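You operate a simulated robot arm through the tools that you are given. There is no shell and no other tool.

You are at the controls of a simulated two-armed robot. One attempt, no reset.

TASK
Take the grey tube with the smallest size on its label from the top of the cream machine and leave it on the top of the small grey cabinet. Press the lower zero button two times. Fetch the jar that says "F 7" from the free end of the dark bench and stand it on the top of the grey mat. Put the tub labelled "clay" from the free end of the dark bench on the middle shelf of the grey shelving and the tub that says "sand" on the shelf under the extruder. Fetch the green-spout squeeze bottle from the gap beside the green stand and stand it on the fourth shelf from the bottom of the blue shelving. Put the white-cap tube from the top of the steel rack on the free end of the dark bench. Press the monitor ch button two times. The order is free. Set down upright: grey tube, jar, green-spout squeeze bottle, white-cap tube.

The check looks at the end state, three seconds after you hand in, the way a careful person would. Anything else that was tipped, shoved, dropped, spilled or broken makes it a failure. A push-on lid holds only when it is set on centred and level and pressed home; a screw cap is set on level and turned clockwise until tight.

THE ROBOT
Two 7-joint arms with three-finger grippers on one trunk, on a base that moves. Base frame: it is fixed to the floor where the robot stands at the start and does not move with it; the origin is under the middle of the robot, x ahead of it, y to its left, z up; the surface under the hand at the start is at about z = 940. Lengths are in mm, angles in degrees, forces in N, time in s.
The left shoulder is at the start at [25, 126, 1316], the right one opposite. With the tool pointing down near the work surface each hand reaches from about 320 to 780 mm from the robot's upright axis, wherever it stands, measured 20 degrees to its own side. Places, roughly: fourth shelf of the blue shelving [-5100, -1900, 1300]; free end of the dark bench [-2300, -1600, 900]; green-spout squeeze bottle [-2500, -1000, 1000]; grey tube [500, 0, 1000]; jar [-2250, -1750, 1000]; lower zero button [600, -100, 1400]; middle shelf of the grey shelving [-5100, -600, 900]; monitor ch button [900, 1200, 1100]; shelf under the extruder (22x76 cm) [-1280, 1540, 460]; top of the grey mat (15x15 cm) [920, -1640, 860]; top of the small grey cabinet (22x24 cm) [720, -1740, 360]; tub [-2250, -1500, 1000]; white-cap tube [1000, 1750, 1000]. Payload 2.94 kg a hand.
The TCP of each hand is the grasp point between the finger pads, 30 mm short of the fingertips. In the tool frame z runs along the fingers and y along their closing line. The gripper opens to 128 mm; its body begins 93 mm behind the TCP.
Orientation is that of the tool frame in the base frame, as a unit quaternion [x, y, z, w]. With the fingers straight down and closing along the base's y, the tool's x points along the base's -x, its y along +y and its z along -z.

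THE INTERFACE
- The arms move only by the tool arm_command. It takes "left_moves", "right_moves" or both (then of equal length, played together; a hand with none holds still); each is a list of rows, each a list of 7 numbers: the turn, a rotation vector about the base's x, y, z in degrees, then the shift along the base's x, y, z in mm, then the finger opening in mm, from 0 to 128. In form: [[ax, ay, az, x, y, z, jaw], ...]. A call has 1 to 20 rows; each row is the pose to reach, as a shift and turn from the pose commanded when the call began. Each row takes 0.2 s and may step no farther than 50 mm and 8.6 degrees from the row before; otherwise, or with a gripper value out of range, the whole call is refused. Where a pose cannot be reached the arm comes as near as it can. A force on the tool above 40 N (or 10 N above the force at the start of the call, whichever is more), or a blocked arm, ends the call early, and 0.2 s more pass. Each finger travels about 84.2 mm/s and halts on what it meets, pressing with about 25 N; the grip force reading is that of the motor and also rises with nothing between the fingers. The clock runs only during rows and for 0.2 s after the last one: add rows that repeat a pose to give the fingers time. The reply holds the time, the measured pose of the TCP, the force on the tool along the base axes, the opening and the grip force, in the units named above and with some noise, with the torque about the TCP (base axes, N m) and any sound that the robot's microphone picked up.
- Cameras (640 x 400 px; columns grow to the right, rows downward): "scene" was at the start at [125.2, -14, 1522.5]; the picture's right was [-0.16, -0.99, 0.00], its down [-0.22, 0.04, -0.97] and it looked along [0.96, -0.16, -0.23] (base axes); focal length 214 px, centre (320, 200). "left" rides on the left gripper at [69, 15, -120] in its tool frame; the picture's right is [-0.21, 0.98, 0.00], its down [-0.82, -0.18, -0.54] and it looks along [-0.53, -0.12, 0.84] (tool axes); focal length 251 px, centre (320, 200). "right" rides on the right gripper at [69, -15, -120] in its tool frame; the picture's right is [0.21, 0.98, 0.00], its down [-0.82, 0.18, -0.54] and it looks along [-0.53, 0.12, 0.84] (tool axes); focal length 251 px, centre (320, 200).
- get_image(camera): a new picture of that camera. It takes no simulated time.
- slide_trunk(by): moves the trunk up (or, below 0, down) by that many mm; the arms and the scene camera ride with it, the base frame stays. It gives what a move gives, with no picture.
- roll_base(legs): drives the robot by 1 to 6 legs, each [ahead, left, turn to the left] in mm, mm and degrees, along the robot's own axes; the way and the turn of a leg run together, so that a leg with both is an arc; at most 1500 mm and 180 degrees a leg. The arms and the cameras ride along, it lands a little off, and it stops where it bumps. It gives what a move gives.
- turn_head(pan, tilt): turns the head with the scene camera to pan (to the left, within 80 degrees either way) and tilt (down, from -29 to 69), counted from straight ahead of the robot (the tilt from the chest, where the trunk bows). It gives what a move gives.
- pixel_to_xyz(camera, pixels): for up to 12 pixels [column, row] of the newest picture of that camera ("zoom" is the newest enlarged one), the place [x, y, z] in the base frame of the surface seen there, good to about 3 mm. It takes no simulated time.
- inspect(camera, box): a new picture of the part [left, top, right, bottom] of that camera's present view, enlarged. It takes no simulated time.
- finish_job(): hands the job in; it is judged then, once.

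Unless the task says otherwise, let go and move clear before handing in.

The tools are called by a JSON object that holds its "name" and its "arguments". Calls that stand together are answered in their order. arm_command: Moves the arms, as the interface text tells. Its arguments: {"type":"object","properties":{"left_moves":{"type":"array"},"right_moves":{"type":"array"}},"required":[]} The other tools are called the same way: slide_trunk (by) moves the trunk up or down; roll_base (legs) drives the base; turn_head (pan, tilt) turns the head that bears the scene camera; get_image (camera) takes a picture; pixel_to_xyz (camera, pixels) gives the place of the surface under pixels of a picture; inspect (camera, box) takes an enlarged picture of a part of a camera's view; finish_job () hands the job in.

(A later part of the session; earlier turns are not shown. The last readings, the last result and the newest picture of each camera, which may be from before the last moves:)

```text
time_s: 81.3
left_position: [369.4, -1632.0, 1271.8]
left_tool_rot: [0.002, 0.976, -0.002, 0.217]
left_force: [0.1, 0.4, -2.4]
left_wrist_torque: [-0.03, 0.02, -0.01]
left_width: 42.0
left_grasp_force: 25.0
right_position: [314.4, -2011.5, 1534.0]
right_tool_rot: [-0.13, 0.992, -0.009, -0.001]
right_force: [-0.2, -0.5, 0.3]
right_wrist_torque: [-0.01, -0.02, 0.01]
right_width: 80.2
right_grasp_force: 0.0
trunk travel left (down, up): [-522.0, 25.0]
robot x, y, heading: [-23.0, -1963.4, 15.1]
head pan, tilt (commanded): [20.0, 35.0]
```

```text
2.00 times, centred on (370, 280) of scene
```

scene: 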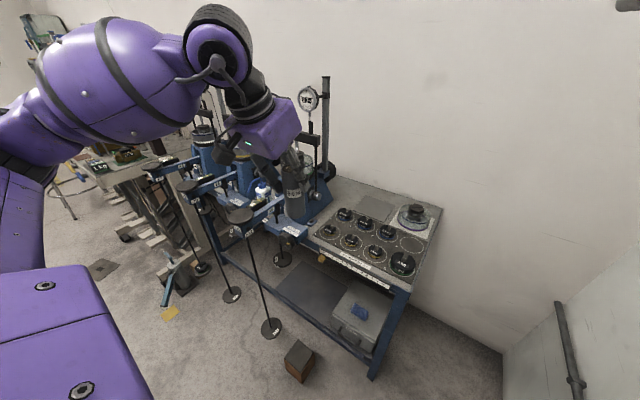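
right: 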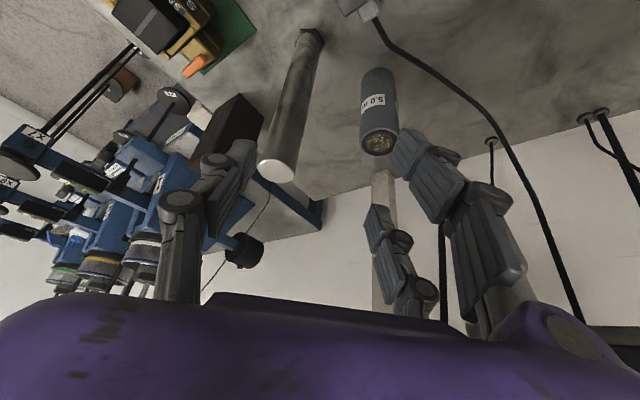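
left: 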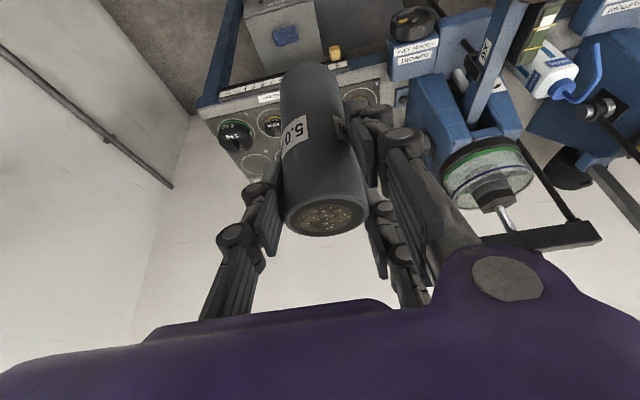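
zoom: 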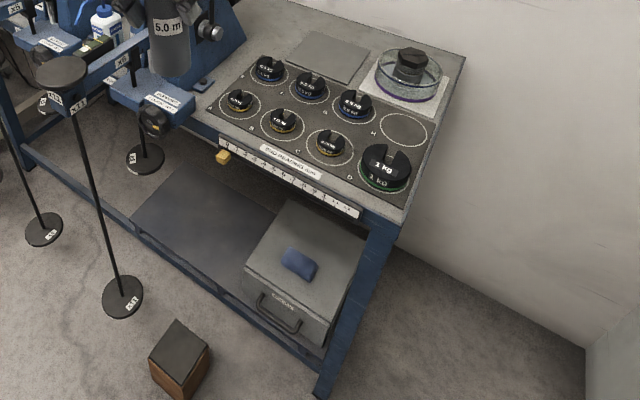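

The tube is still seated well. Fine-position the base, then lower the trunk fully.

{"name": "roll_base", "arguments": {"legs": [[81, -72, 0]]}}

{"name": "slide_trunk", "arguments": {"by": -515}}

{"name": "turn_head", "arguments": {"pan": 15, "tilt": 30}}

{"name": "get_image", "arguments": {"camera": "scene"}}

{"name": "get_image", "arguments": {"camera": "left"}}

```text
time_s: 82.6
left_position: [466.1, -1677.1, 1274.8]
left_tool_rot: [0.003, 0.976, -0.001, 0.217]
left_force: [-1.0, 0.1, -3.5]
left_wrist_torque: [-0.01, 0.01, 0.03]
left_width: 42.0
left_grasp_force: 24.6
right_position: [410.2, -2058.4, 1534.2]
right_tool_rot: [-0.13, 0.991, -0.01, 0.001]
right_force: [-1.2, -0.7, 0.6]
right_wrist_torque: [-0.01, -0.04, -0.01]
right_width: 79.8
right_grasp_force: 0.1
trunk travel left (down, up): [-522.0, 25.0]
robot x, y, heading: [78.6, -2010.6, 15.0]
head pan, tilt (commanded): [20.0, 35.0]
```

```text
refused: -515 is not a number from -400 to 400
```

```text
time_s: 83.3
left_position: [467.1, -1679.2, 1273.5]
left_tool_rot: [0.002, 0.977, 0.0, 0.215]
left_force: [-0.1, -0.3, -2.1]
left_wrist_torque: [-0.01, -0.01, -0.01]
left_width: 41.9
left_grasp_force: 25.0
right_position: [413.9, -2059.5, 1535.0]
right_tool_rot: [-0.13, 0.992, -0.009, -0.001]
right_force: [0.6, 0.1, 0.1]
right_wrist_torque: [0.03, 0.0, 0.0]
right_width: 79.9
right_grasp_force: 0.0
trunk travel left (down, up): [-522.0, 25.0]
robot x, y, heading: [73.1, -2010.0, 15.2]
head pan, tilt (commanded): [15.0, 30.0]
```

```text
taken
```

scene: 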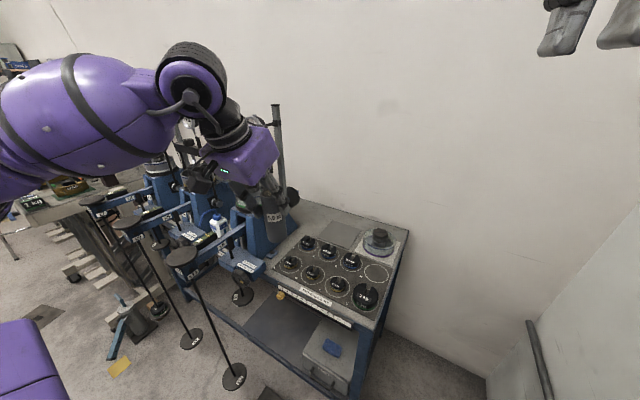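

```text
taken
```

left: 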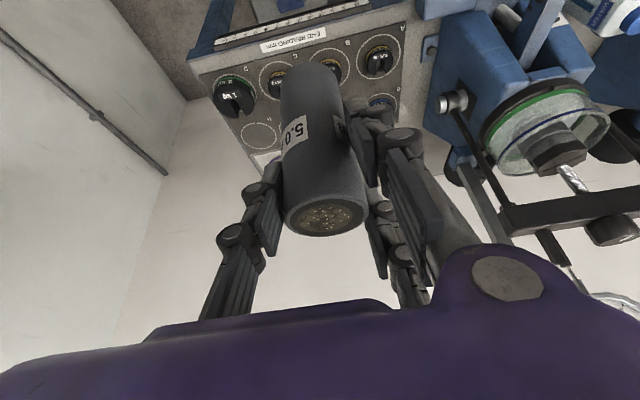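

I'll check the bench's front edge near the path before lowering the hand through it.

{"name": "pixel_to_xyz", "arguments": {"camera": "scene", "pixels": [[270, 285], [310, 303], [350, 325], [360, 330], [243, 268], [243, 295], [280, 296], [375, 318], [340, 235], [320, 245], [240, 250], [355, 380]]}}

{"name": "slide_trunk", "arguments": {"by": -200}}

{"name": "get_image", "arguments": {"camera": "scene"}}

```text
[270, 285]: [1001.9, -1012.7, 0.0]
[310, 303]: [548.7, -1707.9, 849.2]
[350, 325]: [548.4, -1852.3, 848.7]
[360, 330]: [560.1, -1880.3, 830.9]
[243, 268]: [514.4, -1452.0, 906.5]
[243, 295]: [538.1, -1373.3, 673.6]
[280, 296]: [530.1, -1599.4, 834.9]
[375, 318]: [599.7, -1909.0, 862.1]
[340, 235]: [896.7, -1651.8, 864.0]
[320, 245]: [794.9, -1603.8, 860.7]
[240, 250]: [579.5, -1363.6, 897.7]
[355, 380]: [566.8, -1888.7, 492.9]
```

```text
time_s: 85.4
left_position: [466.4, -1681.3, 1072.7]
left_tool_rot: [0.002, 0.976, -0.001, 0.216]
left_force: [0.4, 0.0, -1.8]
left_wrist_torque: [0.01, 0.01, 0.0]
left_width: 41.9
left_grasp_force: 24.9
right_position: [411.0, -2058.2, 1334.6]
right_tool_rot: [-0.131, 0.991, -0.01, 0.0]
right_force: [-0.1, 0.2, 0.2]
right_wrist_torque: [0.03, 0.02, -0.01]
right_width: 80.1
right_grasp_force: 0.1
trunk travel left (down, up): [-322.0, 225.0]
robot x, y, heading: [76.6, -2012.1, 15.2]
head pan, tilt (commanded): [15.0, 30.0]
```

```text
taken
```

scene: 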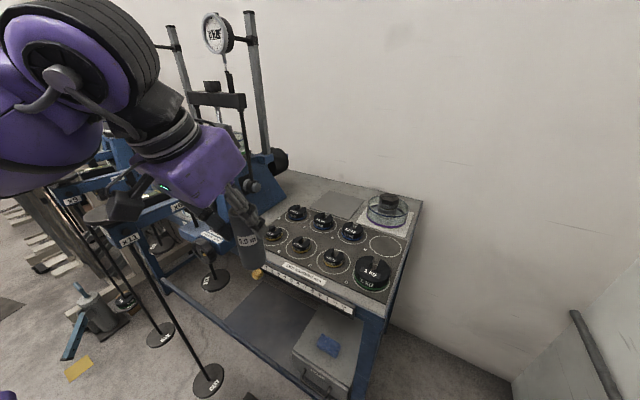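

The ruler strip is at x≈548 and a yellow knob at [530,-1599,835]; I'll pull the hand back 60 mm before lowering further.

{"name": "arm_command", "arguments": {"left_moves": [[0, 0, 0, -30, -5, 0, 0], [0, 0, 0, -60, -10, 0, 0]]}}

{"name": "slide_trunk", "arguments": {"by": -315}}

{"name": "turn_head", "arguments": {"pan": 20, "tilt": 30}}

{"name": "get_image", "arguments": {"camera": "scene"}}

{"name": "get_image", "arguments": {"camera": "left"}}

```text
time_s: 86.0
left_position: [404.4, -1691.0, 1071.3]
left_tool_rot: [0.001, 0.976, 0.0, 0.216]
left_force: [-0.1, -1.6, -1.7]
left_wrist_torque: [0.03, 0.02, 0.0]
left_width: 41.9
left_grasp_force: 25.0
right_position: [410.6, -2059.7, 1334.8]
right_tool_rot: [-0.131, 0.991, -0.009, 0.0]
right_force: [-0.3, 0.0, 0.2]
right_wrist_torque: [0.03, -0.07, 0.01]
right_width: 80.1
right_grasp_force: 0.0
trunk travel left (down, up): [-322.0, 225.0]
robot x, y, heading: [77.9, -2012.0, 15.2]
head pan, tilt (commanded): [15.0, 30.0]
```

```text
time_s: 87.3
left_position: [413.3, -1686.7, 973.5]
left_tool_rot: [0.002, 0.979, -0.004, 0.203]
left_force: [0.0, 0.2, -2.2]
left_wrist_torque: [-0.03, -0.01, 0.0]
left_width: 41.9
left_grasp_force: 25.3
right_position: [424.6, -2057.3, 1239.0]
right_tool_rot: [-0.122, 0.993, -0.009, 0.001]
right_force: [12.8, 2.7, -1.6]
right_wrist_torque: [-0.05, -0.35, -0.52]
right_width: 79.9
right_grasp_force: 0.1
trunk travel left (down, up): [-231.0, 316.0]
robot x, y, heading: [71.1, -2008.5, 15.1]
head pan, tilt (commanded): [15.0, 30.0]
stopped: the force on the tool passed its limit at 47 N (the readings are from after the stop); the commanded pose is now the measured one
```

```text
time_s: 88.0
left_position: [412.1, -1687.2, 973.8]
left_tool_rot: [0.002, 0.979, -0.003, 0.205]
left_force: [0.0, 0.2, -2.6]
left_wrist_torque: [-0.02, 0.0, 0.03]
left_width: 41.7
left_grasp_force: 25.2
right_position: [423.2, -2057.4, 1239.8]
right_tool_rot: [-0.121, 0.993, -0.008, 0.003]
right_force: [40.9, 17.7, -2.0]
right_wrist_torque: [0.02, -1.13, -2.15]
right_width: 84.7
right_grasp_force: 3.7
trunk travel left (down, up): [-231.0, 316.0]
robot x, y, heading: [71.1, -2010.8, 15.4]
head pan, tilt (commanded): [20.0, 30.0]
```

```text
taken
```

scene: 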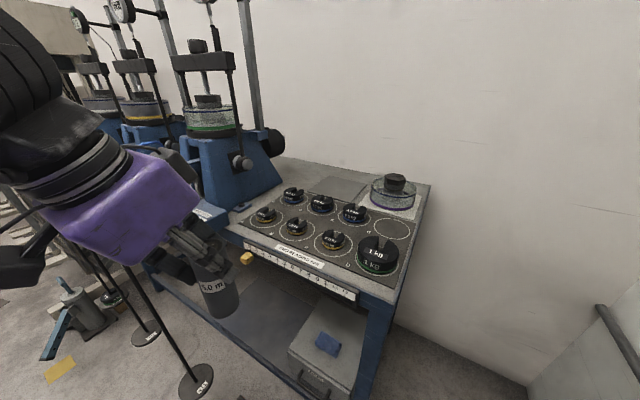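

```text
taken
```

left: 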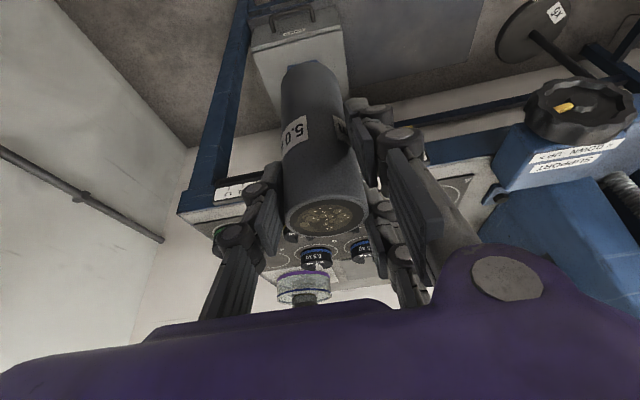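

The right hand reports a 40 N push. I need to see what it is touching.

{"name": "get_image", "arguments": {"camera": "right"}}

{"name": "turn_head", "arguments": {"pan": -40, "tilt": 5}}

{"name": "get_image", "arguments": {"camera": "scene"}}

```text
taken
```

right: 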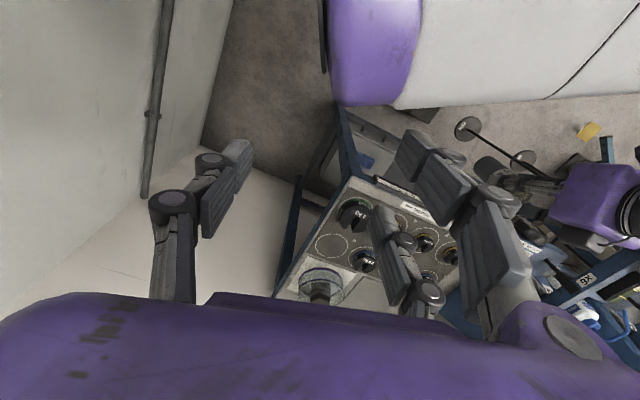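

```text
time_s: 89.2
left_position: [413.3, -1688.0, 974.7]
left_tool_rot: [0.002, 0.979, -0.004, 0.204]
left_force: [0.3, 0.0, -2.4]
left_wrist_torque: [-0.01, 0.03, 0.0]
left_width: 41.8
left_grasp_force: 24.4
right_position: [421.4, -2057.4, 1241.5]
right_tool_rot: [-0.124, 0.992, -0.009, 0.0]
right_force: [-0.4, 0.2, 0.7]
right_wrist_torque: [0.01, 0.0, -0.03]
right_width: 80.1
right_grasp_force: 0.1
trunk travel left (down, up): [-231.0, 316.0]
robot x, y, heading: [74.8, -2008.4, 15.2]
head pan, tilt (commanded): [-40.0, 5.0]
```

```text
taken
```

scene: 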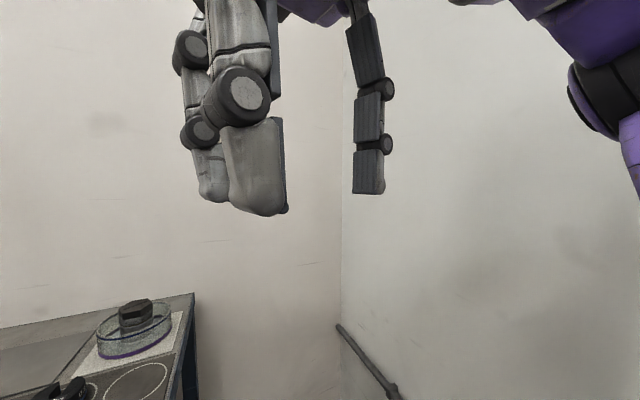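

The contact was my own head brushing the right hand's fingers (the force vanished when the head turned). I'll move the right hand forward and outward, away from the head.

{"name": "arm_command", "arguments": {"right_moves": [[0, 0, 0, 30, -25, 15, 80], [0, 0, 0, 60, -50, 30, 80], [0, 0, 0, 90, -75, 45, 80], [0, 0, 0, 110, -90, 60, 80]]}}

{"name": "get_image", "arguments": {"camera": "scene"}}

```text
time_s: 90.2
left_position: [412.0, -1689.0, 974.2]
left_tool_rot: [0.002, 0.979, -0.003, 0.205]
left_force: [0.1, -0.1, -1.2]
left_wrist_torque: [-0.01, 0.01, -0.01]
left_width: 41.5
left_grasp_force: 24.8
right_position: [533.7, -2141.9, 1241.8]
right_tool_rot: [-0.123, 0.992, -0.007, 0.003]
right_force: [-0.3, 0.9, -0.3]
right_wrist_torque: [0.02, 0.02, 0.0]
right_width: 79.9
right_grasp_force: 0.1
right hand out of reach, approached as far as the arm can: row 1, 2, 3, 4
trunk travel left (down, up): [-231.0, 316.0]
robot x, y, heading: [77.8, -2012.3, 15.0]
head pan, tilt (commanded): [-40.0, 5.0]
```

```text
taken
```

scene: 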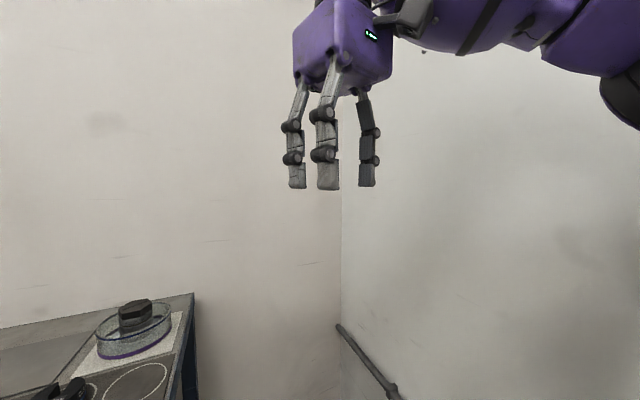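

Right hand is clear now. Continue lowering the trunk.

{"name": "slide_trunk", "arguments": {"by": -225}}

{"name": "turn_head", "arguments": {"pan": 15, "tilt": 25}}

{"name": "get_image", "arguments": {"camera": "scene"}}

{"name": "get_image", "arguments": {"camera": "left"}}

```text
time_s: 92.6
left_position: [458.0, -1674.5, 706.4]
left_tool_rot: [-0.003, 0.991, -0.023, 0.133]
left_force: [-0.1, 0.7, -2.6]
left_wrist_torque: [0.02, 0.01, 0.03]
left_width: 41.5
left_grasp_force: 24.6
right_position: [617.7, -2120.2, 965.7]
right_tool_rot: [-0.124, 0.989, -0.018, -0.076]
right_force: [-0.1, -0.6, -0.6]
right_wrist_torque: [-0.03, 0.0, 0.0]
right_width: 79.8
right_grasp_force: 0.0
trunk travel left (down, up): [-6.0, 541.0]
robot x, y, heading: [73.6, -2009.6, 15.0]
head pan, tilt (commanded): [-40.0, 5.0]
```

```text
time_s: 93.9
left_position: [458.0, -1675.9, 705.3]
left_tool_rot: [-0.003, 0.991, -0.023, 0.133]
left_force: [-0.2, 0.1, -2.8]
left_wrist_torque: [-0.01, -0.02, -0.02]
left_width: 41.6
left_grasp_force: 25.2
right_position: [619.6, -2121.1, 965.6]
right_tool_rot: [-0.125, 0.989, -0.018, -0.076]
right_force: [-0.4, -0.4, -0.1]
right_wrist_torque: [-0.01, -0.03, 0.0]
right_width: 79.8
right_grasp_force: 0.1
trunk travel left (down, up): [-6.0, 541.0]
robot x, y, heading: [76.2, -2010.5, 15.2]
head pan, tilt (commanded): [15.0, 25.0]
```

```text
taken
```

scene: 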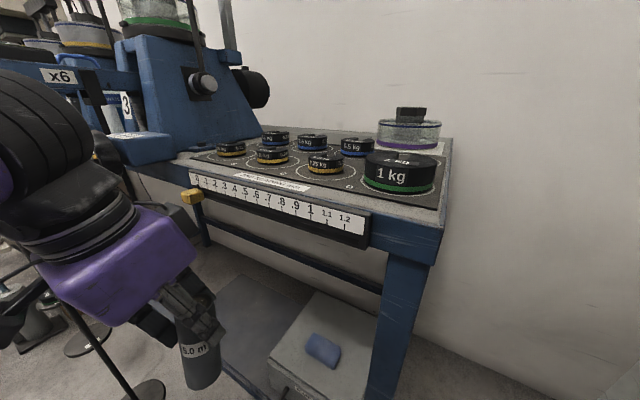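

```text
taken
```

left: 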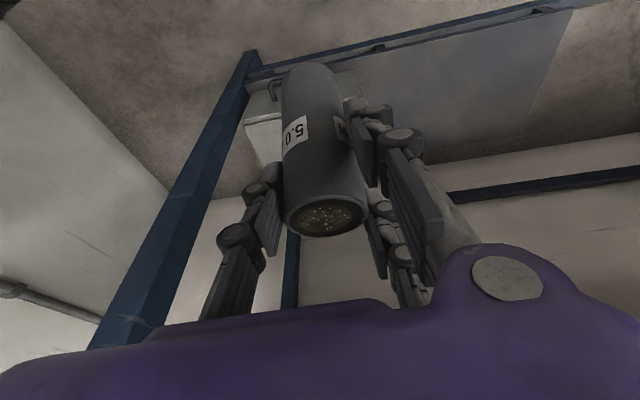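

The chest bows when low, so the tube is now about 10° off vertical; I'll correct orientation with the arm. First check the beam under the bench's front edge.

{"name": "pixel_to_xyz", "arguments": {"camera": "scene", "pixels": [[345, 243], [310, 225], [260, 213], [375, 255], [193, 197], [330, 270], [300, 262], [205, 315], [185, 320], [215, 385], [190, 385], [322, 350]]}}

{"name": "inspect", "arguments": {"camera": "scene", "box": [130, 170, 400, 400]}}

```text
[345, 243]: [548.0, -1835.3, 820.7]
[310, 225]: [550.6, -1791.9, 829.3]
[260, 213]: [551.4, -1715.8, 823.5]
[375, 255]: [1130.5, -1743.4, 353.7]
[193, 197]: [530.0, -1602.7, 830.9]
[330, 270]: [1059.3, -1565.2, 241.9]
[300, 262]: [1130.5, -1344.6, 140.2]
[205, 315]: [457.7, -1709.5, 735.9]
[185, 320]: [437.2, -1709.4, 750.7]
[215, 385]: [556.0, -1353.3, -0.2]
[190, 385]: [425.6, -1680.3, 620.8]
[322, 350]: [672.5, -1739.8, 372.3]
```

```text
1.74 times, centred on (265, 285) of scene
```

zoom: 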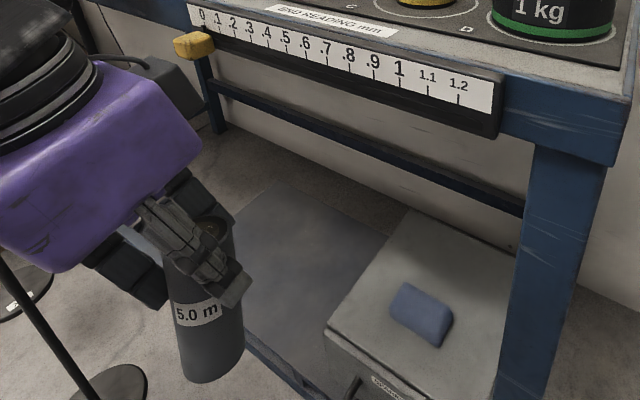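

Beam bottom is about z 810, leaving room. Correct the tilt and lower the hand in front of the bench to z≈480.

{"name": "arm_command", "arguments": {"left_moves": [[1.32, -5.0, 0.12, -5, 2, -30, 0], [2.65, -10, 0.24, -10, 4, -70, 0], [2.65, -10, 0.24, -12, 6, -115, 0], [2.65, -10, 0.24, -14, 8, -160, 0], [2.65, -10, 0.24, -15, 10, -200, 0], [2.65, -10, 0.24, -15, 12, -225, 0], [2.65, -10, 0.24, -15, 12, -225, 0]]}}

{"name": "turn_head", "arguments": {"pan": 20, "tilt": 40}}

{"name": "get_image", "arguments": {"camera": "scene"}}

{"name": "get_image", "arguments": {"camera": "left"}}

```text
time_s: 95.5
left_position: [477.8, -1638.9, 462.7]
left_tool_rot: [0.0, 0.976, -0.001, 0.219]
left_force: [-0.1, 0.8, -2.2]
left_wrist_torque: [-0.03, 0.02, 0.03]
left_width: 41.6
left_grasp_force: 24.8
left hand out of reach, approached as far as the arm can: row 1, 2, 3, 4, 5, 6, 7
right_position: [618.2, -2121.2, 965.8]
right_tool_rot: [-0.124, 0.989, -0.018, -0.075]
right_force: [-0.5, 0.7, -0.5]
right_wrist_torque: [-0.01, -0.01, 0.01]
right_width: 79.6
right_grasp_force: 0.1
trunk travel left (down, up): [-6.0, 541.0]
robot x, y, heading: [76.7, -2005.6, 15.1]
head pan, tilt (commanded): [15.0, 25.0]
```

```text
time_s: 96.2
left_position: [478.3, -1638.3, 463.5]
left_tool_rot: [0.001, 0.976, 0.0, 0.219]
left_force: [-0.3, -0.1, -2.9]
left_wrist_torque: [-0.01, 0.01, 0.01]
left_width: 41.7
left_grasp_force: 24.6
right_position: [618.5, -2120.7, 966.1]
right_tool_rot: [-0.124, 0.989, -0.018, -0.076]
right_force: [-0.1, 0.2, -0.5]
right_wrist_torque: [-0.03, 0.03, 0.03]
right_width: 80.1
right_grasp_force: 0.1
trunk travel left (down, up): [-6.0, 541.0]
robot x, y, heading: [76.2, -2010.3, 15.2]
head pan, tilt (commanded): [20.0, 40.0]
```

```text
taken
```

scene: 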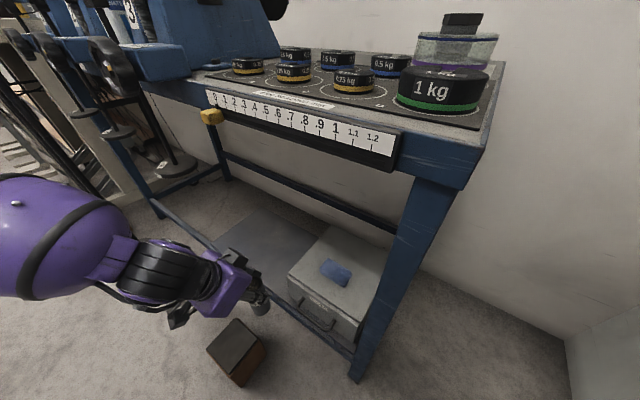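

```text
taken
```

left: 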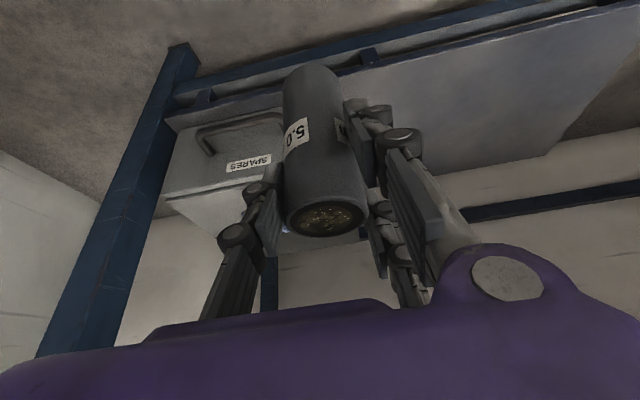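

Orientation restored (tilt 25.3°). Now move forward over the cabinet at z≈472, toward [640,-1655].

{"name": "arm_command", "arguments": {"left_moves": [[0, 0, 0, 20, -3, 10, 0], [0, 0, 0, 55, -6, 12, 0], [0, 0, 0, 90, -9, 12, 0], [0, 0, 0, 125, -13, 12, 0], [0, 0, 0, 160, -16, 12, 0], [0, 0, 0, 160, -16, 12, 0]]}}

{"name": "get_image", "arguments": {"camera": "scene"}}

{"name": "get_image", "arguments": {"camera": "left"}}

```text
time_s: 97.6
left_position: [637.3, -1653.9, 474.2]
left_tool_rot: [-0.001, 0.976, 0.0, 0.218]
left_force: [0.6, 1.1, -2.4]
left_wrist_torque: [0.02, 0.01, -0.02]
left_width: 41.2
left_grasp_force: 25.2
right_position: [618.3, -2120.3, 966.2]
right_tool_rot: [-0.124, 0.989, -0.018, -0.075]
right_force: [0.6, -0.2, -0.4]
right_wrist_torque: [0.0, -0.01, 0.0]
right_width: 79.8
right_grasp_force: 0.1
trunk travel left (down, up): [-6.0, 541.0]
robot x, y, heading: [77.1, -2011.4, 15.2]
head pan, tilt (commanded): [20.0, 40.0]
```

```text
taken
```

scene: 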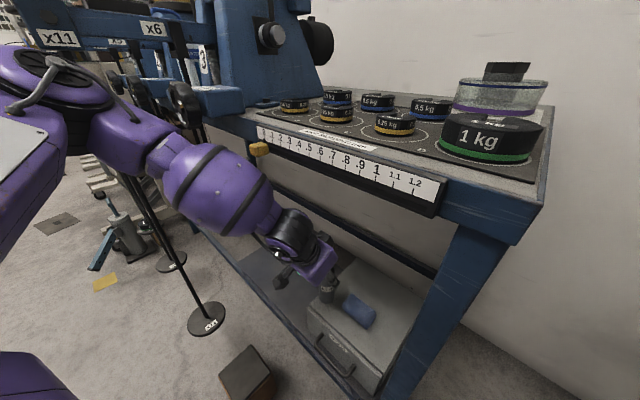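

```text
taken
```

left: 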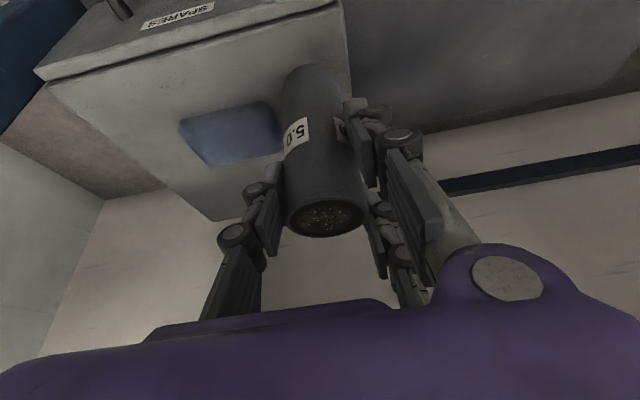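

The tube is above the cabinet's left-front area. I'll verify edge and sponge positions with this camera.

{"name": "pixel_to_xyz", "arguments": {"camera": "left", "pixels": [[338, 20], [345, 50], [330, 8], [270, 25], [275, 105], [278, 150], [220, 165], [180, 122], [312, 70], [300, 75], [320, 140], [200, 215]]}}

{"name": "inspect", "arguments": {"camera": "scene", "box": [270, 220, 420, 380]}}

```text
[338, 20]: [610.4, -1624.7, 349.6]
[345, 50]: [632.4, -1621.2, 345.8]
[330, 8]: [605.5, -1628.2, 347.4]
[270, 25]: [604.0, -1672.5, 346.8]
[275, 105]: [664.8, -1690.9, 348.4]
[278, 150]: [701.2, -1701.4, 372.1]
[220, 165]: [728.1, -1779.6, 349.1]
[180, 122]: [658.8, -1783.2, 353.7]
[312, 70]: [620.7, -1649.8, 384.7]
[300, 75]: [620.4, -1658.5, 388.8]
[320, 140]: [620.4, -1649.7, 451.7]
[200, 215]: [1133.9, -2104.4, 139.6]
```

```text
2.50 times, centred on (345, 300) of scene
```

zoom: 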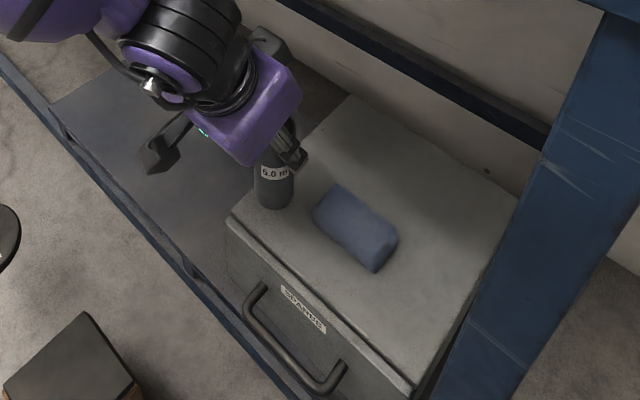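

Tube is vertical with its centre near [640,-1653]. Lower gently toward contact (expected after about 28 mm).

{"name": "arm_command", "arguments": {"left_moves": [[0, 0, 0, 0, -3, -8, 0], [0, 0, 0, 0, -4, -15, 0], [0, 0, 0, 0, -4, -20, 0], [0, 0, 0, 0, -4, -24, 0]]}}

{"name": "arm_command", "arguments": {"left_moves": [[0, 0, 0, 0, 0, -2, 0], [0, 0, 0, 0, 0, -4, 0]]}}

```text
time_s: 98.6
left_position: [636.5, -1657.0, 450.5]
left_tool_rot: [0.0, 0.976, 0.0, 0.219]
left_force: [-0.5, 0.1, -2.9]
left_wrist_torque: [0.02, 0.04, -0.01]
left_width: 41.1
left_grasp_force: 25.0
right_position: [618.1, -2120.3, 964.8]
right_tool_rot: [-0.124, 0.989, -0.018, -0.076]
right_force: [0.3, 0.1, 0.1]
right_wrist_torque: [-0.04, 0.0, -0.01]
right_width: 80.2
right_grasp_force: 0.0
trunk travel left (down, up): [-6.0, 541.0]
robot x, y, heading: [77.8, -2012.7, 15.1]
head pan, tilt (commanded): [20.0, 40.0]
```

```text
time_s: 99.2
left_position: [637.0, -1657.6, 448.4]
left_tool_rot: [0.001, 0.975, 0.0, 0.221]
left_force: [-4.3, 0.1, 13.4]
left_wrist_torque: [0.04, 0.68, 0.01]
left_width: 41.5
left_grasp_force: 24.9
right_position: [618.2, -2120.8, 967.2]
right_tool_rot: [-0.124, 0.989, -0.018, -0.075]
right_force: [0.1, 0.5, -0.5]
right_wrist_torque: [0.0, 0.02, 0.03]
right_width: 80.0
right_grasp_force: 0.0
trunk travel left (down, up): [-6.0, 541.0]
robot x, y, heading: [77.0, -2012.7, 15.2]
head pan, tilt (commanded): [20.0, 40.0]
```

Contact (13 N). Ease up slightly and open the fingers.

{"name": "arm_command", "arguments": {"left_moves": [[0, 0, 0, 0, 0, 1.5, 0], [0, 0, 0, 0, 0, 1.5, 46], [0, 0, 0, 0, 0, 1.5, 60], [0, 0, 0, 0, 0, 1.5, 76], [0, 0, 0, 0, 0, 1.5, 76]]}}

{"name": "get_image", "arguments": {"camera": "left"}}

{"name": "inspect", "arguments": {"camera": "scene", "box": [270, 220, 420, 380]}}

```text
time_s: 100.4
left_position: [637.8, -1657.0, 447.8]
left_tool_rot: [0.001, 0.976, -0.001, 0.22]
left_force: [0.1, -0.6, -0.2]
left_wrist_torque: [0.03, 0.0, 0.01]
left_width: 76.1
left_grasp_force: 0.0
right_position: [619.3, -2120.3, 966.6]
right_tool_rot: [-0.124, 0.989, -0.018, -0.076]
right_force: [-0.1, -0.3, -0.3]
right_wrist_torque: [-0.01, 0.01, 0.0]
right_width: 80.1
right_grasp_force: 0.0
trunk travel left (down, up): [-6.0, 541.0]
robot x, y, heading: [77.3, -2012.9, 15.0]
head pan, tilt (commanded): [20.0, 40.0]
```

```text
taken
```

left: 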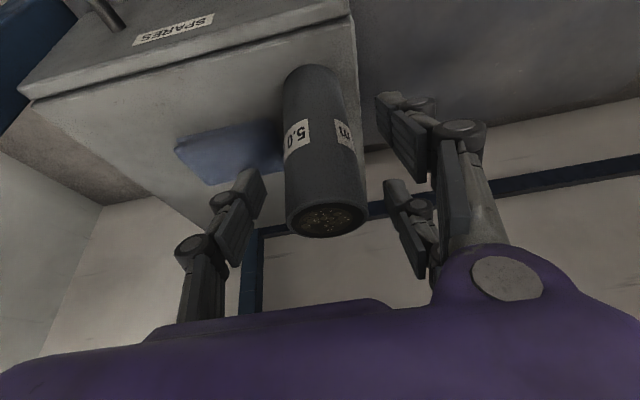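

```text
2.50 times, centred on (345, 300) of scene
```

zoom: 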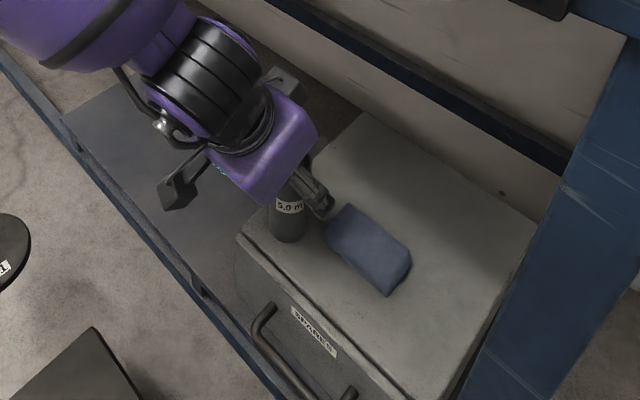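

The tube stands upright on the cabinet. Pull the open hand straight back (−x) to avoid the beam above.

{"name": "arm_command", "arguments": {"left_moves": [[0, 0, 0, -15, 0, 1, 76], [0, 0, 0, -35, 0, 2, 76], [0, 0, 0, -65, 0, 4, 76], [0, 0, 0, -100, 0, 6, 76], [0, 0, 0, -140, 0, 8, 76], [0, 0, 0, -170, 0, 10, 76]]}}

{"name": "get_image", "arguments": {"camera": "scene"}}

{"name": "get_image", "arguments": {"camera": "left"}}

```text
time_s: 101.8
left_position: [499.5, -1656.5, 457.9]
left_tool_rot: [0.001, 0.976, 0.0, 0.219]
left_force: [1.1, 0.2, 0.2]
left_wrist_torque: [-0.01, 0.01, 0.01]
left_width: 75.8
left_grasp_force: 0.1
left hand out of reach, approached as far as the arm can: row 6
right_position: [618.7, -2119.9, 964.7]
right_tool_rot: [-0.125, 0.989, -0.018, -0.076]
right_force: [0.1, -0.4, 0.6]
right_wrist_torque: [0.02, -0.01, -0.01]
right_width: 80.2
right_grasp_force: 0.0
trunk travel left (down, up): [-6.0, 541.0]
robot x, y, heading: [77.1, -2010.4, 14.9]
head pan, tilt (commanded): [20.0, 40.0]
```

```text
taken
```

scene: 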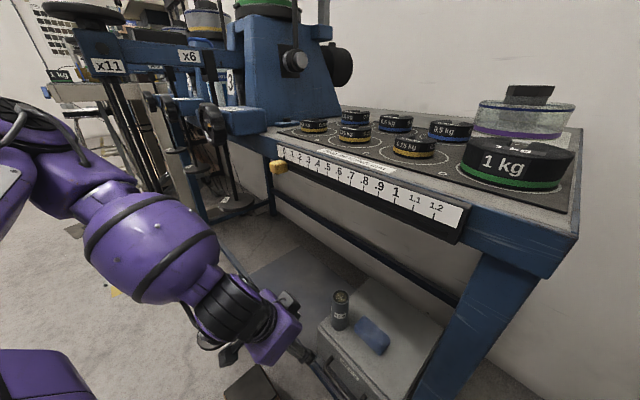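

```text
taken
```

left: 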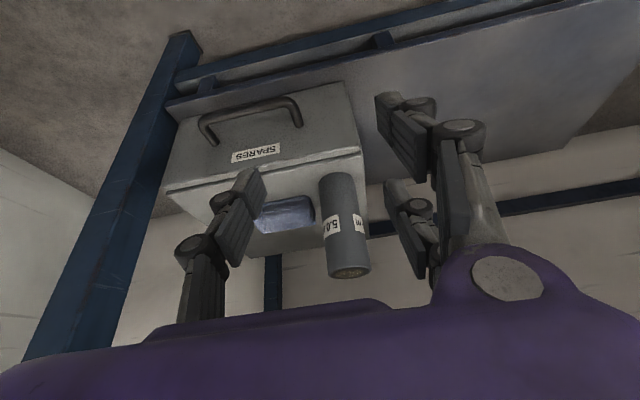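

Tube stands fine. Before raising, I check where my left elbow is relative to the x11 lever disc.

{"name": "pixel_to_xyz", "arguments": {"camera": "scene", "pixels": [[20, 125], [60, 180], [100, 195], [150, 250], [85, 12], [105, 65], [235, 300], [270, 350], [190, 55], [350, 310]]}}

{"name": "turn_head", "arguments": {"pan": 60, "tilt": 15}}

{"name": "get_image", "arguments": {"camera": "scene"}}

```text
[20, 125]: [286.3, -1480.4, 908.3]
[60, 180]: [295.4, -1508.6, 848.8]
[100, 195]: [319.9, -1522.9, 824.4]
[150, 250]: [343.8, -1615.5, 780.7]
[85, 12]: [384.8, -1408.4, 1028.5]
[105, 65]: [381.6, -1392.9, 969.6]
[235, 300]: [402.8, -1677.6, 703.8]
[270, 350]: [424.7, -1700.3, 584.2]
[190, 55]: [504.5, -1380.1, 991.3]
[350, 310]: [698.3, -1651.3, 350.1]
```

```text
time_s: 102.9
left_position: [499.2, -1657.5, 457.4]
left_tool_rot: [0.001, 0.976, -0.001, 0.219]
left_force: [0.3, -0.2, -0.2]
left_wrist_torque: [-0.03, -0.01, 0.02]
left_width: 75.9
left_grasp_force: 0.1
right_position: [618.8, -2120.1, 966.0]
right_tool_rot: [-0.124, 0.989, -0.018, -0.076]
right_force: [-1.0, -0.4, 0.1]
right_wrist_torque: [-0.01, 0.0, -0.01]
right_width: 80.2
right_grasp_force: 0.1
trunk travel left (down, up): [-6.0, 541.0]
robot x, y, heading: [77.3, -2011.3, 15.1]
head pan, tilt (commanded): [60.0, 15.0]
```

```text
taken
```

scene: 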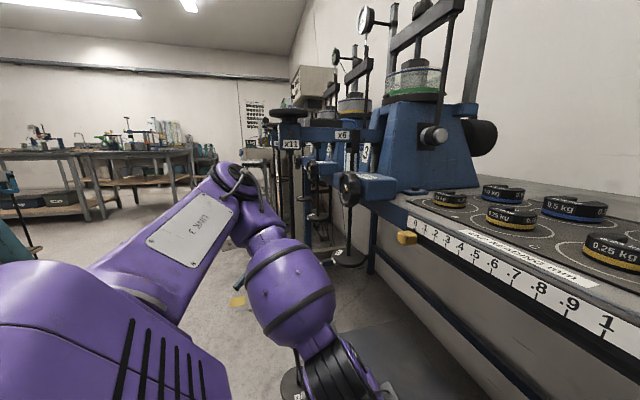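

The elbow is at about [286,-1480,908], near the x11 disc, so I'll back the base away 250 mm first, then raise the trunk.

{"name": "roll_base", "arguments": {"legs": [[-250, 0, 0]]}}

{"name": "slide_trunk", "arguments": {"by": 300}}

{"name": "turn_head", "arguments": {"pan": 20, "tilt": 30}}

{"name": "get_image", "arguments": {"camera": "scene"}}

```text
time_s: 104.7
left_position: [254.4, -1722.0, 457.1]
left_tool_rot: [-0.001, 0.976, 0.0, 0.219]
left_force: [0.1, 0.3, 1.7]
left_wrist_torque: [0.0, 0.01, -0.03]
left_width: 76.1
left_grasp_force: 0.2
right_position: [375.2, -2185.1, 965.5]
right_tool_rot: [-0.125, 0.989, -0.018, -0.076]
right_force: [-0.1, -0.4, 0.3]
right_wrist_torque: [0.02, -0.05, 0.02]
right_width: 80.0
right_grasp_force: 0.1
trunk travel left (down, up): [-6.0, 541.0]
robot x, y, heading: [-167.2, -2081.0, 15.2]
head pan, tilt (commanded): [60.0, 15.0]
```

```text
time_s: 107.7
left_position: [255.3, -1721.5, 757.1]
left_tool_rot: [-0.001, 0.976, 0.0, 0.219]
left_force: [0.0, -0.7, 0.5]
left_wrist_torque: [-0.02, 0.0, -0.03]
left_width: 76.0
left_grasp_force: 0.1
right_position: [254.2, -2218.0, 1337.9]
right_tool_rot: [-0.124, 0.991, -0.002, 0.039]
right_force: [0.2, 0.7, -0.2]
right_wrist_torque: [-0.01, 0.01, -0.01]
right_width: 80.4
right_grasp_force: 0.1
trunk travel left (down, up): [-306.0, 241.0]
robot x, y, heading: [-170.1, -2077.1, 15.3]
head pan, tilt (commanded): [60.0, 15.0]
```

```text
time_s: 108.8
left_position: [255.4, -1721.5, 757.8]
left_tool_rot: [-0.001, 0.976, 0.0, 0.219]
left_force: [-0.5, -0.9, 0.2]
left_wrist_torque: [0.02, 0.05, 0.0]
left_width: 75.9
left_grasp_force: 0.0
right_position: [254.1, -2216.9, 1336.8]
right_tool_rot: [-0.124, 0.992, -0.001, 0.039]
right_force: [-0.4, -0.2, 0.4]
right_wrist_torque: [0.02, 0.01, 0.03]
right_width: 80.1
right_grasp_force: 0.0
trunk travel left (down, up): [-306.0, 241.0]
robot x, y, heading: [-167.9, -2076.6, 15.2]
head pan, tilt (commanded): [20.0, 30.0]
```

```text
taken
```

scene: 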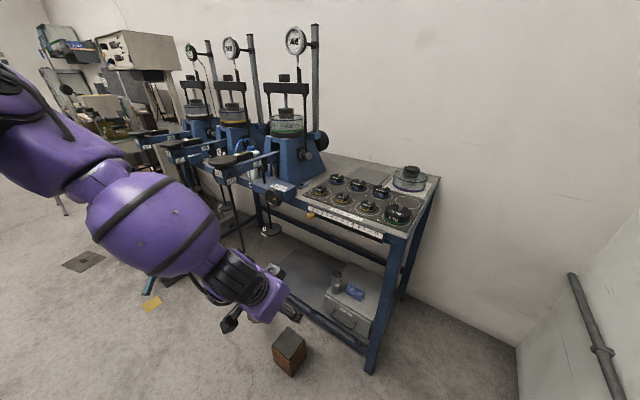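

All clear. Raise the trunk to its original height and lift the left hand to a travel pose.

{"name": "slide_trunk", "arguments": {"by": 216}}

{"name": "arm_command", "arguments": {"left_moves": [[0, 0, 0, -10, 0, 45, 76], [0, 0, 0, -15, 0, 90, 76], [0, 0, 0, -20, 0, 135, 76], [0, 0, 0, -25, 0, 180, 76], [0, 0, 0, -30, 0, 225, 76], [0, 0, 0, -35, 0, 270, 76], [0, 0, 0, -40, 0, 315, 76], [0, 0, 0, -45, 0, 360, 76], [0, 0, 0, -50, 0, 400, 76]]}}

{"name": "turn_head", "arguments": {"pan": 60, "tilt": 25}}

{"name": "get_image", "arguments": {"camera": "scene"}}

```text
time_s: 111.1
left_position: [256.9, -1720.7, 972.1]
left_tool_rot: [-0.002, 0.976, 0.0, 0.218]
left_force: [0.1, 0.7, -0.3]
left_wrist_torque: [0.03, 0.01, 0.01]
left_width: 76.1
left_grasp_force: 0.1
right_position: [254.9, -2218.2, 1553.1]
right_tool_rot: [-0.124, 0.991, -0.001, 0.04]
right_force: [0.5, 0.4, -0.8]
right_wrist_torque: [-0.04, 0.0, -0.02]
right_width: 79.9
right_grasp_force: 0.0
trunk travel left (down, up): [-522.0, 25.0]
robot x, y, heading: [-168.5, -2079.4, 15.3]
head pan, tilt (commanded): [20.0, 30.0]
```

```text
time_s: 113.1
left_position: [202.7, -1721.4, 1372.6]
left_tool_rot: [-0.001, 0.976, -0.001, 0.219]
left_force: [-0.6, 0.0, 0.4]
left_wrist_torque: [0.01, 0.03, 0.02]
left_width: 75.9
left_grasp_force: 0.0
right_position: [252.4, -2218.7, 1553.5]
right_tool_rot: [-0.124, 0.991, -0.001, 0.04]
right_force: [1.0, -0.4, -0.1]
right_wrist_torque: [0.05, -0.02, 0.01]
right_width: 79.6
right_grasp_force: 0.1
trunk travel left (down, up): [-522.0, 25.0]
robot x, y, heading: [-165.7, -2079.0, 15.2]
head pan, tilt (commanded): [20.0, 30.0]
```

```text
time_s: 114.2
left_position: [204.7, -1719.7, 1371.6]
left_tool_rot: [-0.001, 0.976, 0.0, 0.219]
left_force: [-0.2, -0.1, 0.0]
left_wrist_torque: [0.0, -0.02, 0.01]
left_width: 75.8
left_grasp_force: 0.0
right_position: [253.9, -2217.2, 1552.9]
right_tool_rot: [-0.124, 0.991, -0.001, 0.04]
right_force: [0.3, 0.2, -0.6]
right_wrist_torque: [0.01, 0.0, 0.03]
right_width: 79.8
right_grasp_force: 0.1
trunk travel left (down, up): [-522.0, 25.0]
robot x, y, heading: [-164.2, -2076.6, 15.3]
head pan, tilt (commanded): [60.0, 25.0]
```

```text
taken
```

scene: 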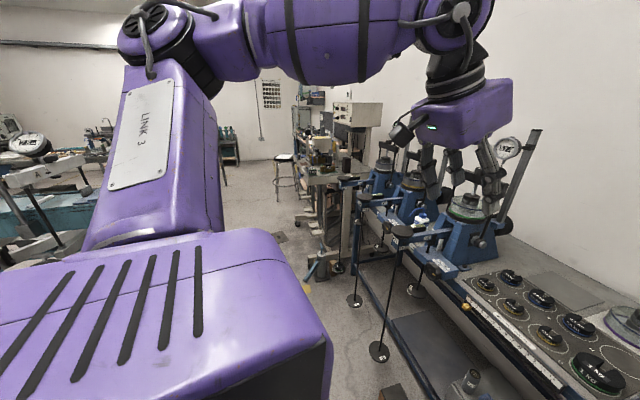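

Now head to the left side of the room: turn to face +y and drive along the aisle in stages.

{"name": "roll_base", "arguments": {"legs": [[0, 0, 74.8], [1100, 110, 0]]}}

{"name": "turn_head", "arguments": {"pan": 0, "tilt": 30}}

{"name": "get_image", "arguments": {"camera": "scene"}}

```text
time_s: 123.1
left_position: [-552.9, -538.9, 1372.0]
left_tool_rot: [-0.601, 0.768, 0.136, 0.174]
left_force: [-0.2, 0.0, -0.5]
left_wrist_torque: [0.01, 0.0, -0.03]
left_width: 75.9
left_grasp_force: 0.0
right_position: [-59.0, -613.1, 1554.1]
right_tool_rot: [0.707, -0.706, -0.024, -0.033]
right_force: [0.4, -0.3, -0.8]
right_wrist_torque: [0.0, 0.03, -0.01]
right_width: 80.0
right_grasp_force: 0.2
trunk travel left (down, up): [-522.0, 25.0]
robot x, y, heading: [-293.6, -986.7, 91.1]
head pan, tilt (commanded): [60.0, 25.0]
```

```text
time_s: 124.4
left_position: [-552.8, -537.5, 1371.5]
left_tool_rot: [-0.601, 0.769, 0.134, 0.172]
left_force: [0.2, -1.1, -0.6]
left_wrist_torque: [-0.02, 0.0, 0.02]
left_width: 75.7
left_grasp_force: 0.1
right_position: [-58.5, -612.2, 1553.4]
right_tool_rot: [0.707, -0.706, -0.025, -0.033]
right_force: [-0.2, 0.2, 0.1]
right_wrist_torque: [0.02, 0.04, -0.03]
right_width: 79.9
right_grasp_force: 0.1
trunk travel left (down, up): [-522.0, 25.0]
robot x, y, heading: [-299.8, -982.7, 91.0]
head pan, tilt (commanded): [0.0, 30.0]
```

```text
taken
```

scene: 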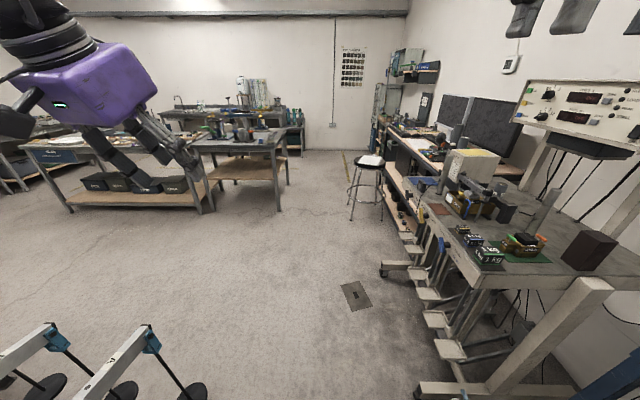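

{"name": "pixel_to_xyz", "arguments": {"camera": "scene", "pixels": [[370, 160], [350, 218], [383, 205], [400, 150], [385, 160], [272, 135], [280, 205], [145, 335], [180, 395], [430, 180], [415, 390], [383, 270]]}}

{"name": "inspect", "arguments": {"camera": "scene", "box": [330, 60, 540, 220]}}

```text
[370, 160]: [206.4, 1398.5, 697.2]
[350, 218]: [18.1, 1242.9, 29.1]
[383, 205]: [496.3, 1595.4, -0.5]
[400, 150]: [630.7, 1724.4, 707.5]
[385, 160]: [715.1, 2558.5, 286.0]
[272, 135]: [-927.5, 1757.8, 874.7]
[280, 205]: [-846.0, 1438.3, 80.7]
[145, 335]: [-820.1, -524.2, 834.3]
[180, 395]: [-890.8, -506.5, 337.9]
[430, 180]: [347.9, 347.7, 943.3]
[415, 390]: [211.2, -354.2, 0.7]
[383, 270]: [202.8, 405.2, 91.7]
```

```text
2.50 times, centred on (435, 140) of scene
```

zoom: 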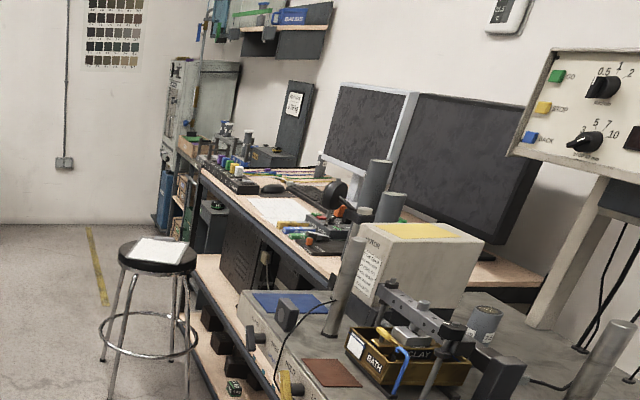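

The stool stands at about [206,1400] with papers on it — I must avoid it. Drive on to about [-450,1050] and face the desk.

{"name": "roll_base", "arguments": {"legs": [[1000, 150, -1], [1030, 0, 0], [0, 0, -90]]}}

{"name": "turn_head", "arguments": {"pan": 0, "tilt": 20}}

{"name": "get_image", "arguments": {"camera": "scene"}}

```text
time_s: 138.3
left_position: [24.4, 1266.5, 1371.6]
left_tool_rot: [0.134, 0.966, -0.03, 0.217]
left_force: [-0.7, 0.9, 0.6]
left_wrist_torque: [0.01, 0.0, -0.04]
left_width: 76.1
left_grasp_force: 0.1
right_position: [-66.5, 774.9, 1551.7]
right_tool_rot: [0.015, 0.999, -0.007, 0.04]
right_force: [0.6, 0.4, -0.6]
right_wrist_torque: [-0.01, 0.02, 0.0]
right_width: 80.2
right_grasp_force: 0.0
trunk travel left (down, up): [-522.0, 25.0]
robot x, y, heading: [-434.1, 1029.6, -0.8]
head pan, tilt (commanded): [0.0, 30.0]
```

```text
time_s: 139.0
left_position: [23.7, 1267.1, 1371.7]
left_tool_rot: [0.135, 0.966, -0.031, 0.217]
left_force: [-0.3, -0.5, -0.4]
left_wrist_torque: [-0.01, 0.01, 0.01]
left_width: 76.1
left_grasp_force: 0.0
right_position: [-66.1, 777.0, 1553.3]
right_tool_rot: [0.016, 0.999, -0.007, 0.04]
right_force: [-0.7, -0.6, 0.7]
right_wrist_torque: [-0.01, -0.04, 0.02]
right_width: 79.8
right_grasp_force: 0.0
trunk travel left (down, up): [-522.0, 25.0]
robot x, y, heading: [-434.3, 1028.2, -1.0]
head pan, tilt (commanded): [0.0, 20.0]
```

```text
taken
```

scene: 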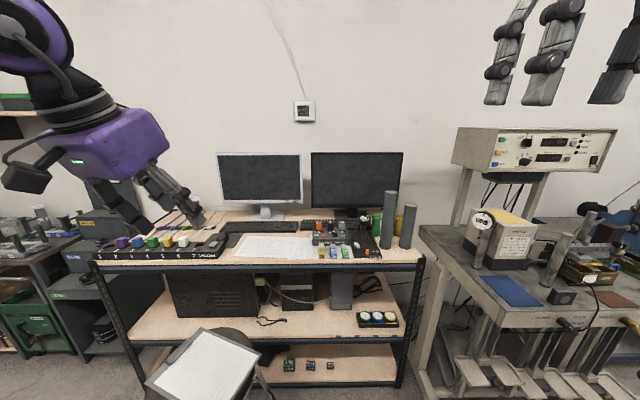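

{"name": "inspect", "arguments": {"camera": "scene", "box": [190, 140, 430, 270]}}

{"name": "inspect", "arguments": {"camera": "scene", "box": [0, 180, 240, 360]}}

{"name": "inspect", "arguments": {"camera": "scene", "box": [290, 210, 430, 270]}}

```text
2.67 times, centred on (310, 205) of scene
```

zoom: 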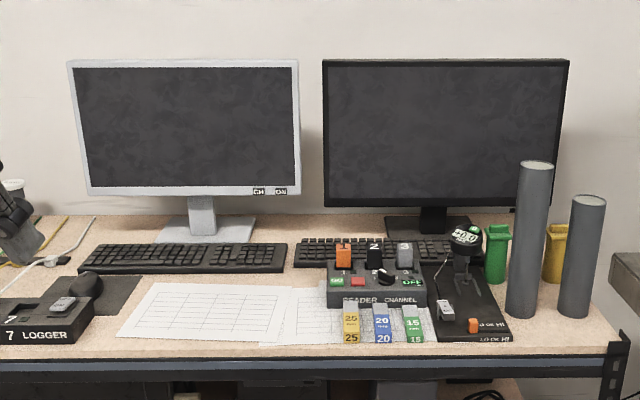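

```text
2.22 times, centred on (120, 270) of scene
```

zoom: 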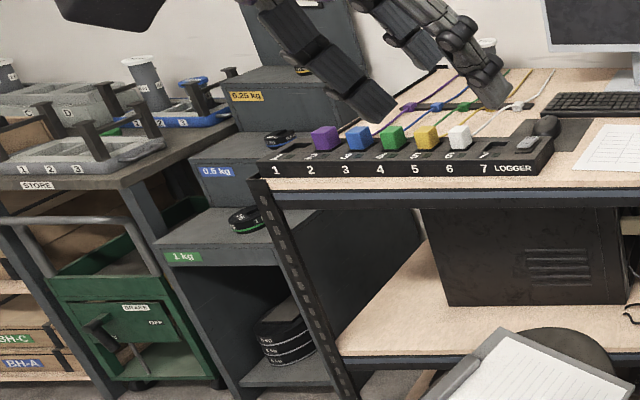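

```text
4.57 times, centred on (360, 240) of scene
```

zoom: 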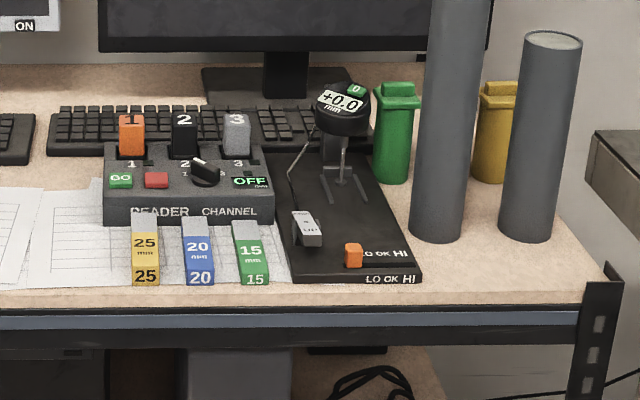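

The white monitor has "CH" and "ON" buttons at its lower right bezel. Zoom further and get coordinates.

{"name": "inspect", "arguments": {"camera": "scene", "box": [270, 195, 320, 225]}}

{"name": "pixel_to_xyz", "arguments": {"camera": "zoom", "pixels": [[320, 200], [250, 180], [300, 180]]}}

{"name": "pixel_to_xyz", "arguments": {"camera": "scene", "pixels": [[292, 203], [298, 203], [222, 155], [298, 155], [260, 180], [380, 250], [100, 260], [420, 258], [210, 345], [180, 370], [250, 375], [275, 226]]}}

```text
12.80 times, centred on (295, 210) of scene
```

zoom: 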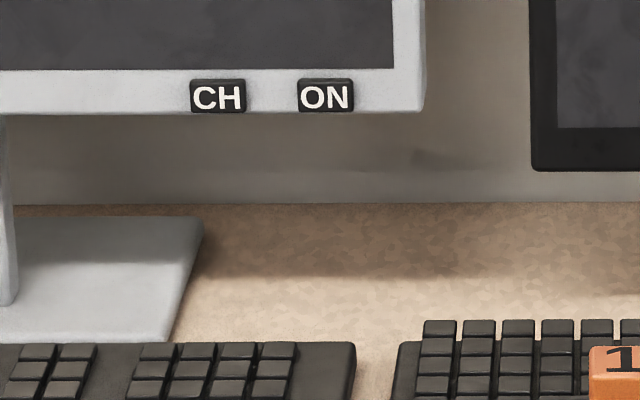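

```text
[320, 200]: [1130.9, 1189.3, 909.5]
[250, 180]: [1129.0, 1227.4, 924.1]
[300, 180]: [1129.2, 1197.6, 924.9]
```

```text
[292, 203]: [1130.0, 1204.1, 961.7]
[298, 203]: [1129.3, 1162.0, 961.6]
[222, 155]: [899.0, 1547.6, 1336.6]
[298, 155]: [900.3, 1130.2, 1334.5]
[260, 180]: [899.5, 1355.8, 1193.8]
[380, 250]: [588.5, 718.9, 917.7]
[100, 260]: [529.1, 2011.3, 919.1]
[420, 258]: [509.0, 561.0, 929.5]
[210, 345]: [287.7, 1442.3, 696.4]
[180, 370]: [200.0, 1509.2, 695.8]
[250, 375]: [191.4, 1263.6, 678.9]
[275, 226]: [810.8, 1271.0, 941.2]
```

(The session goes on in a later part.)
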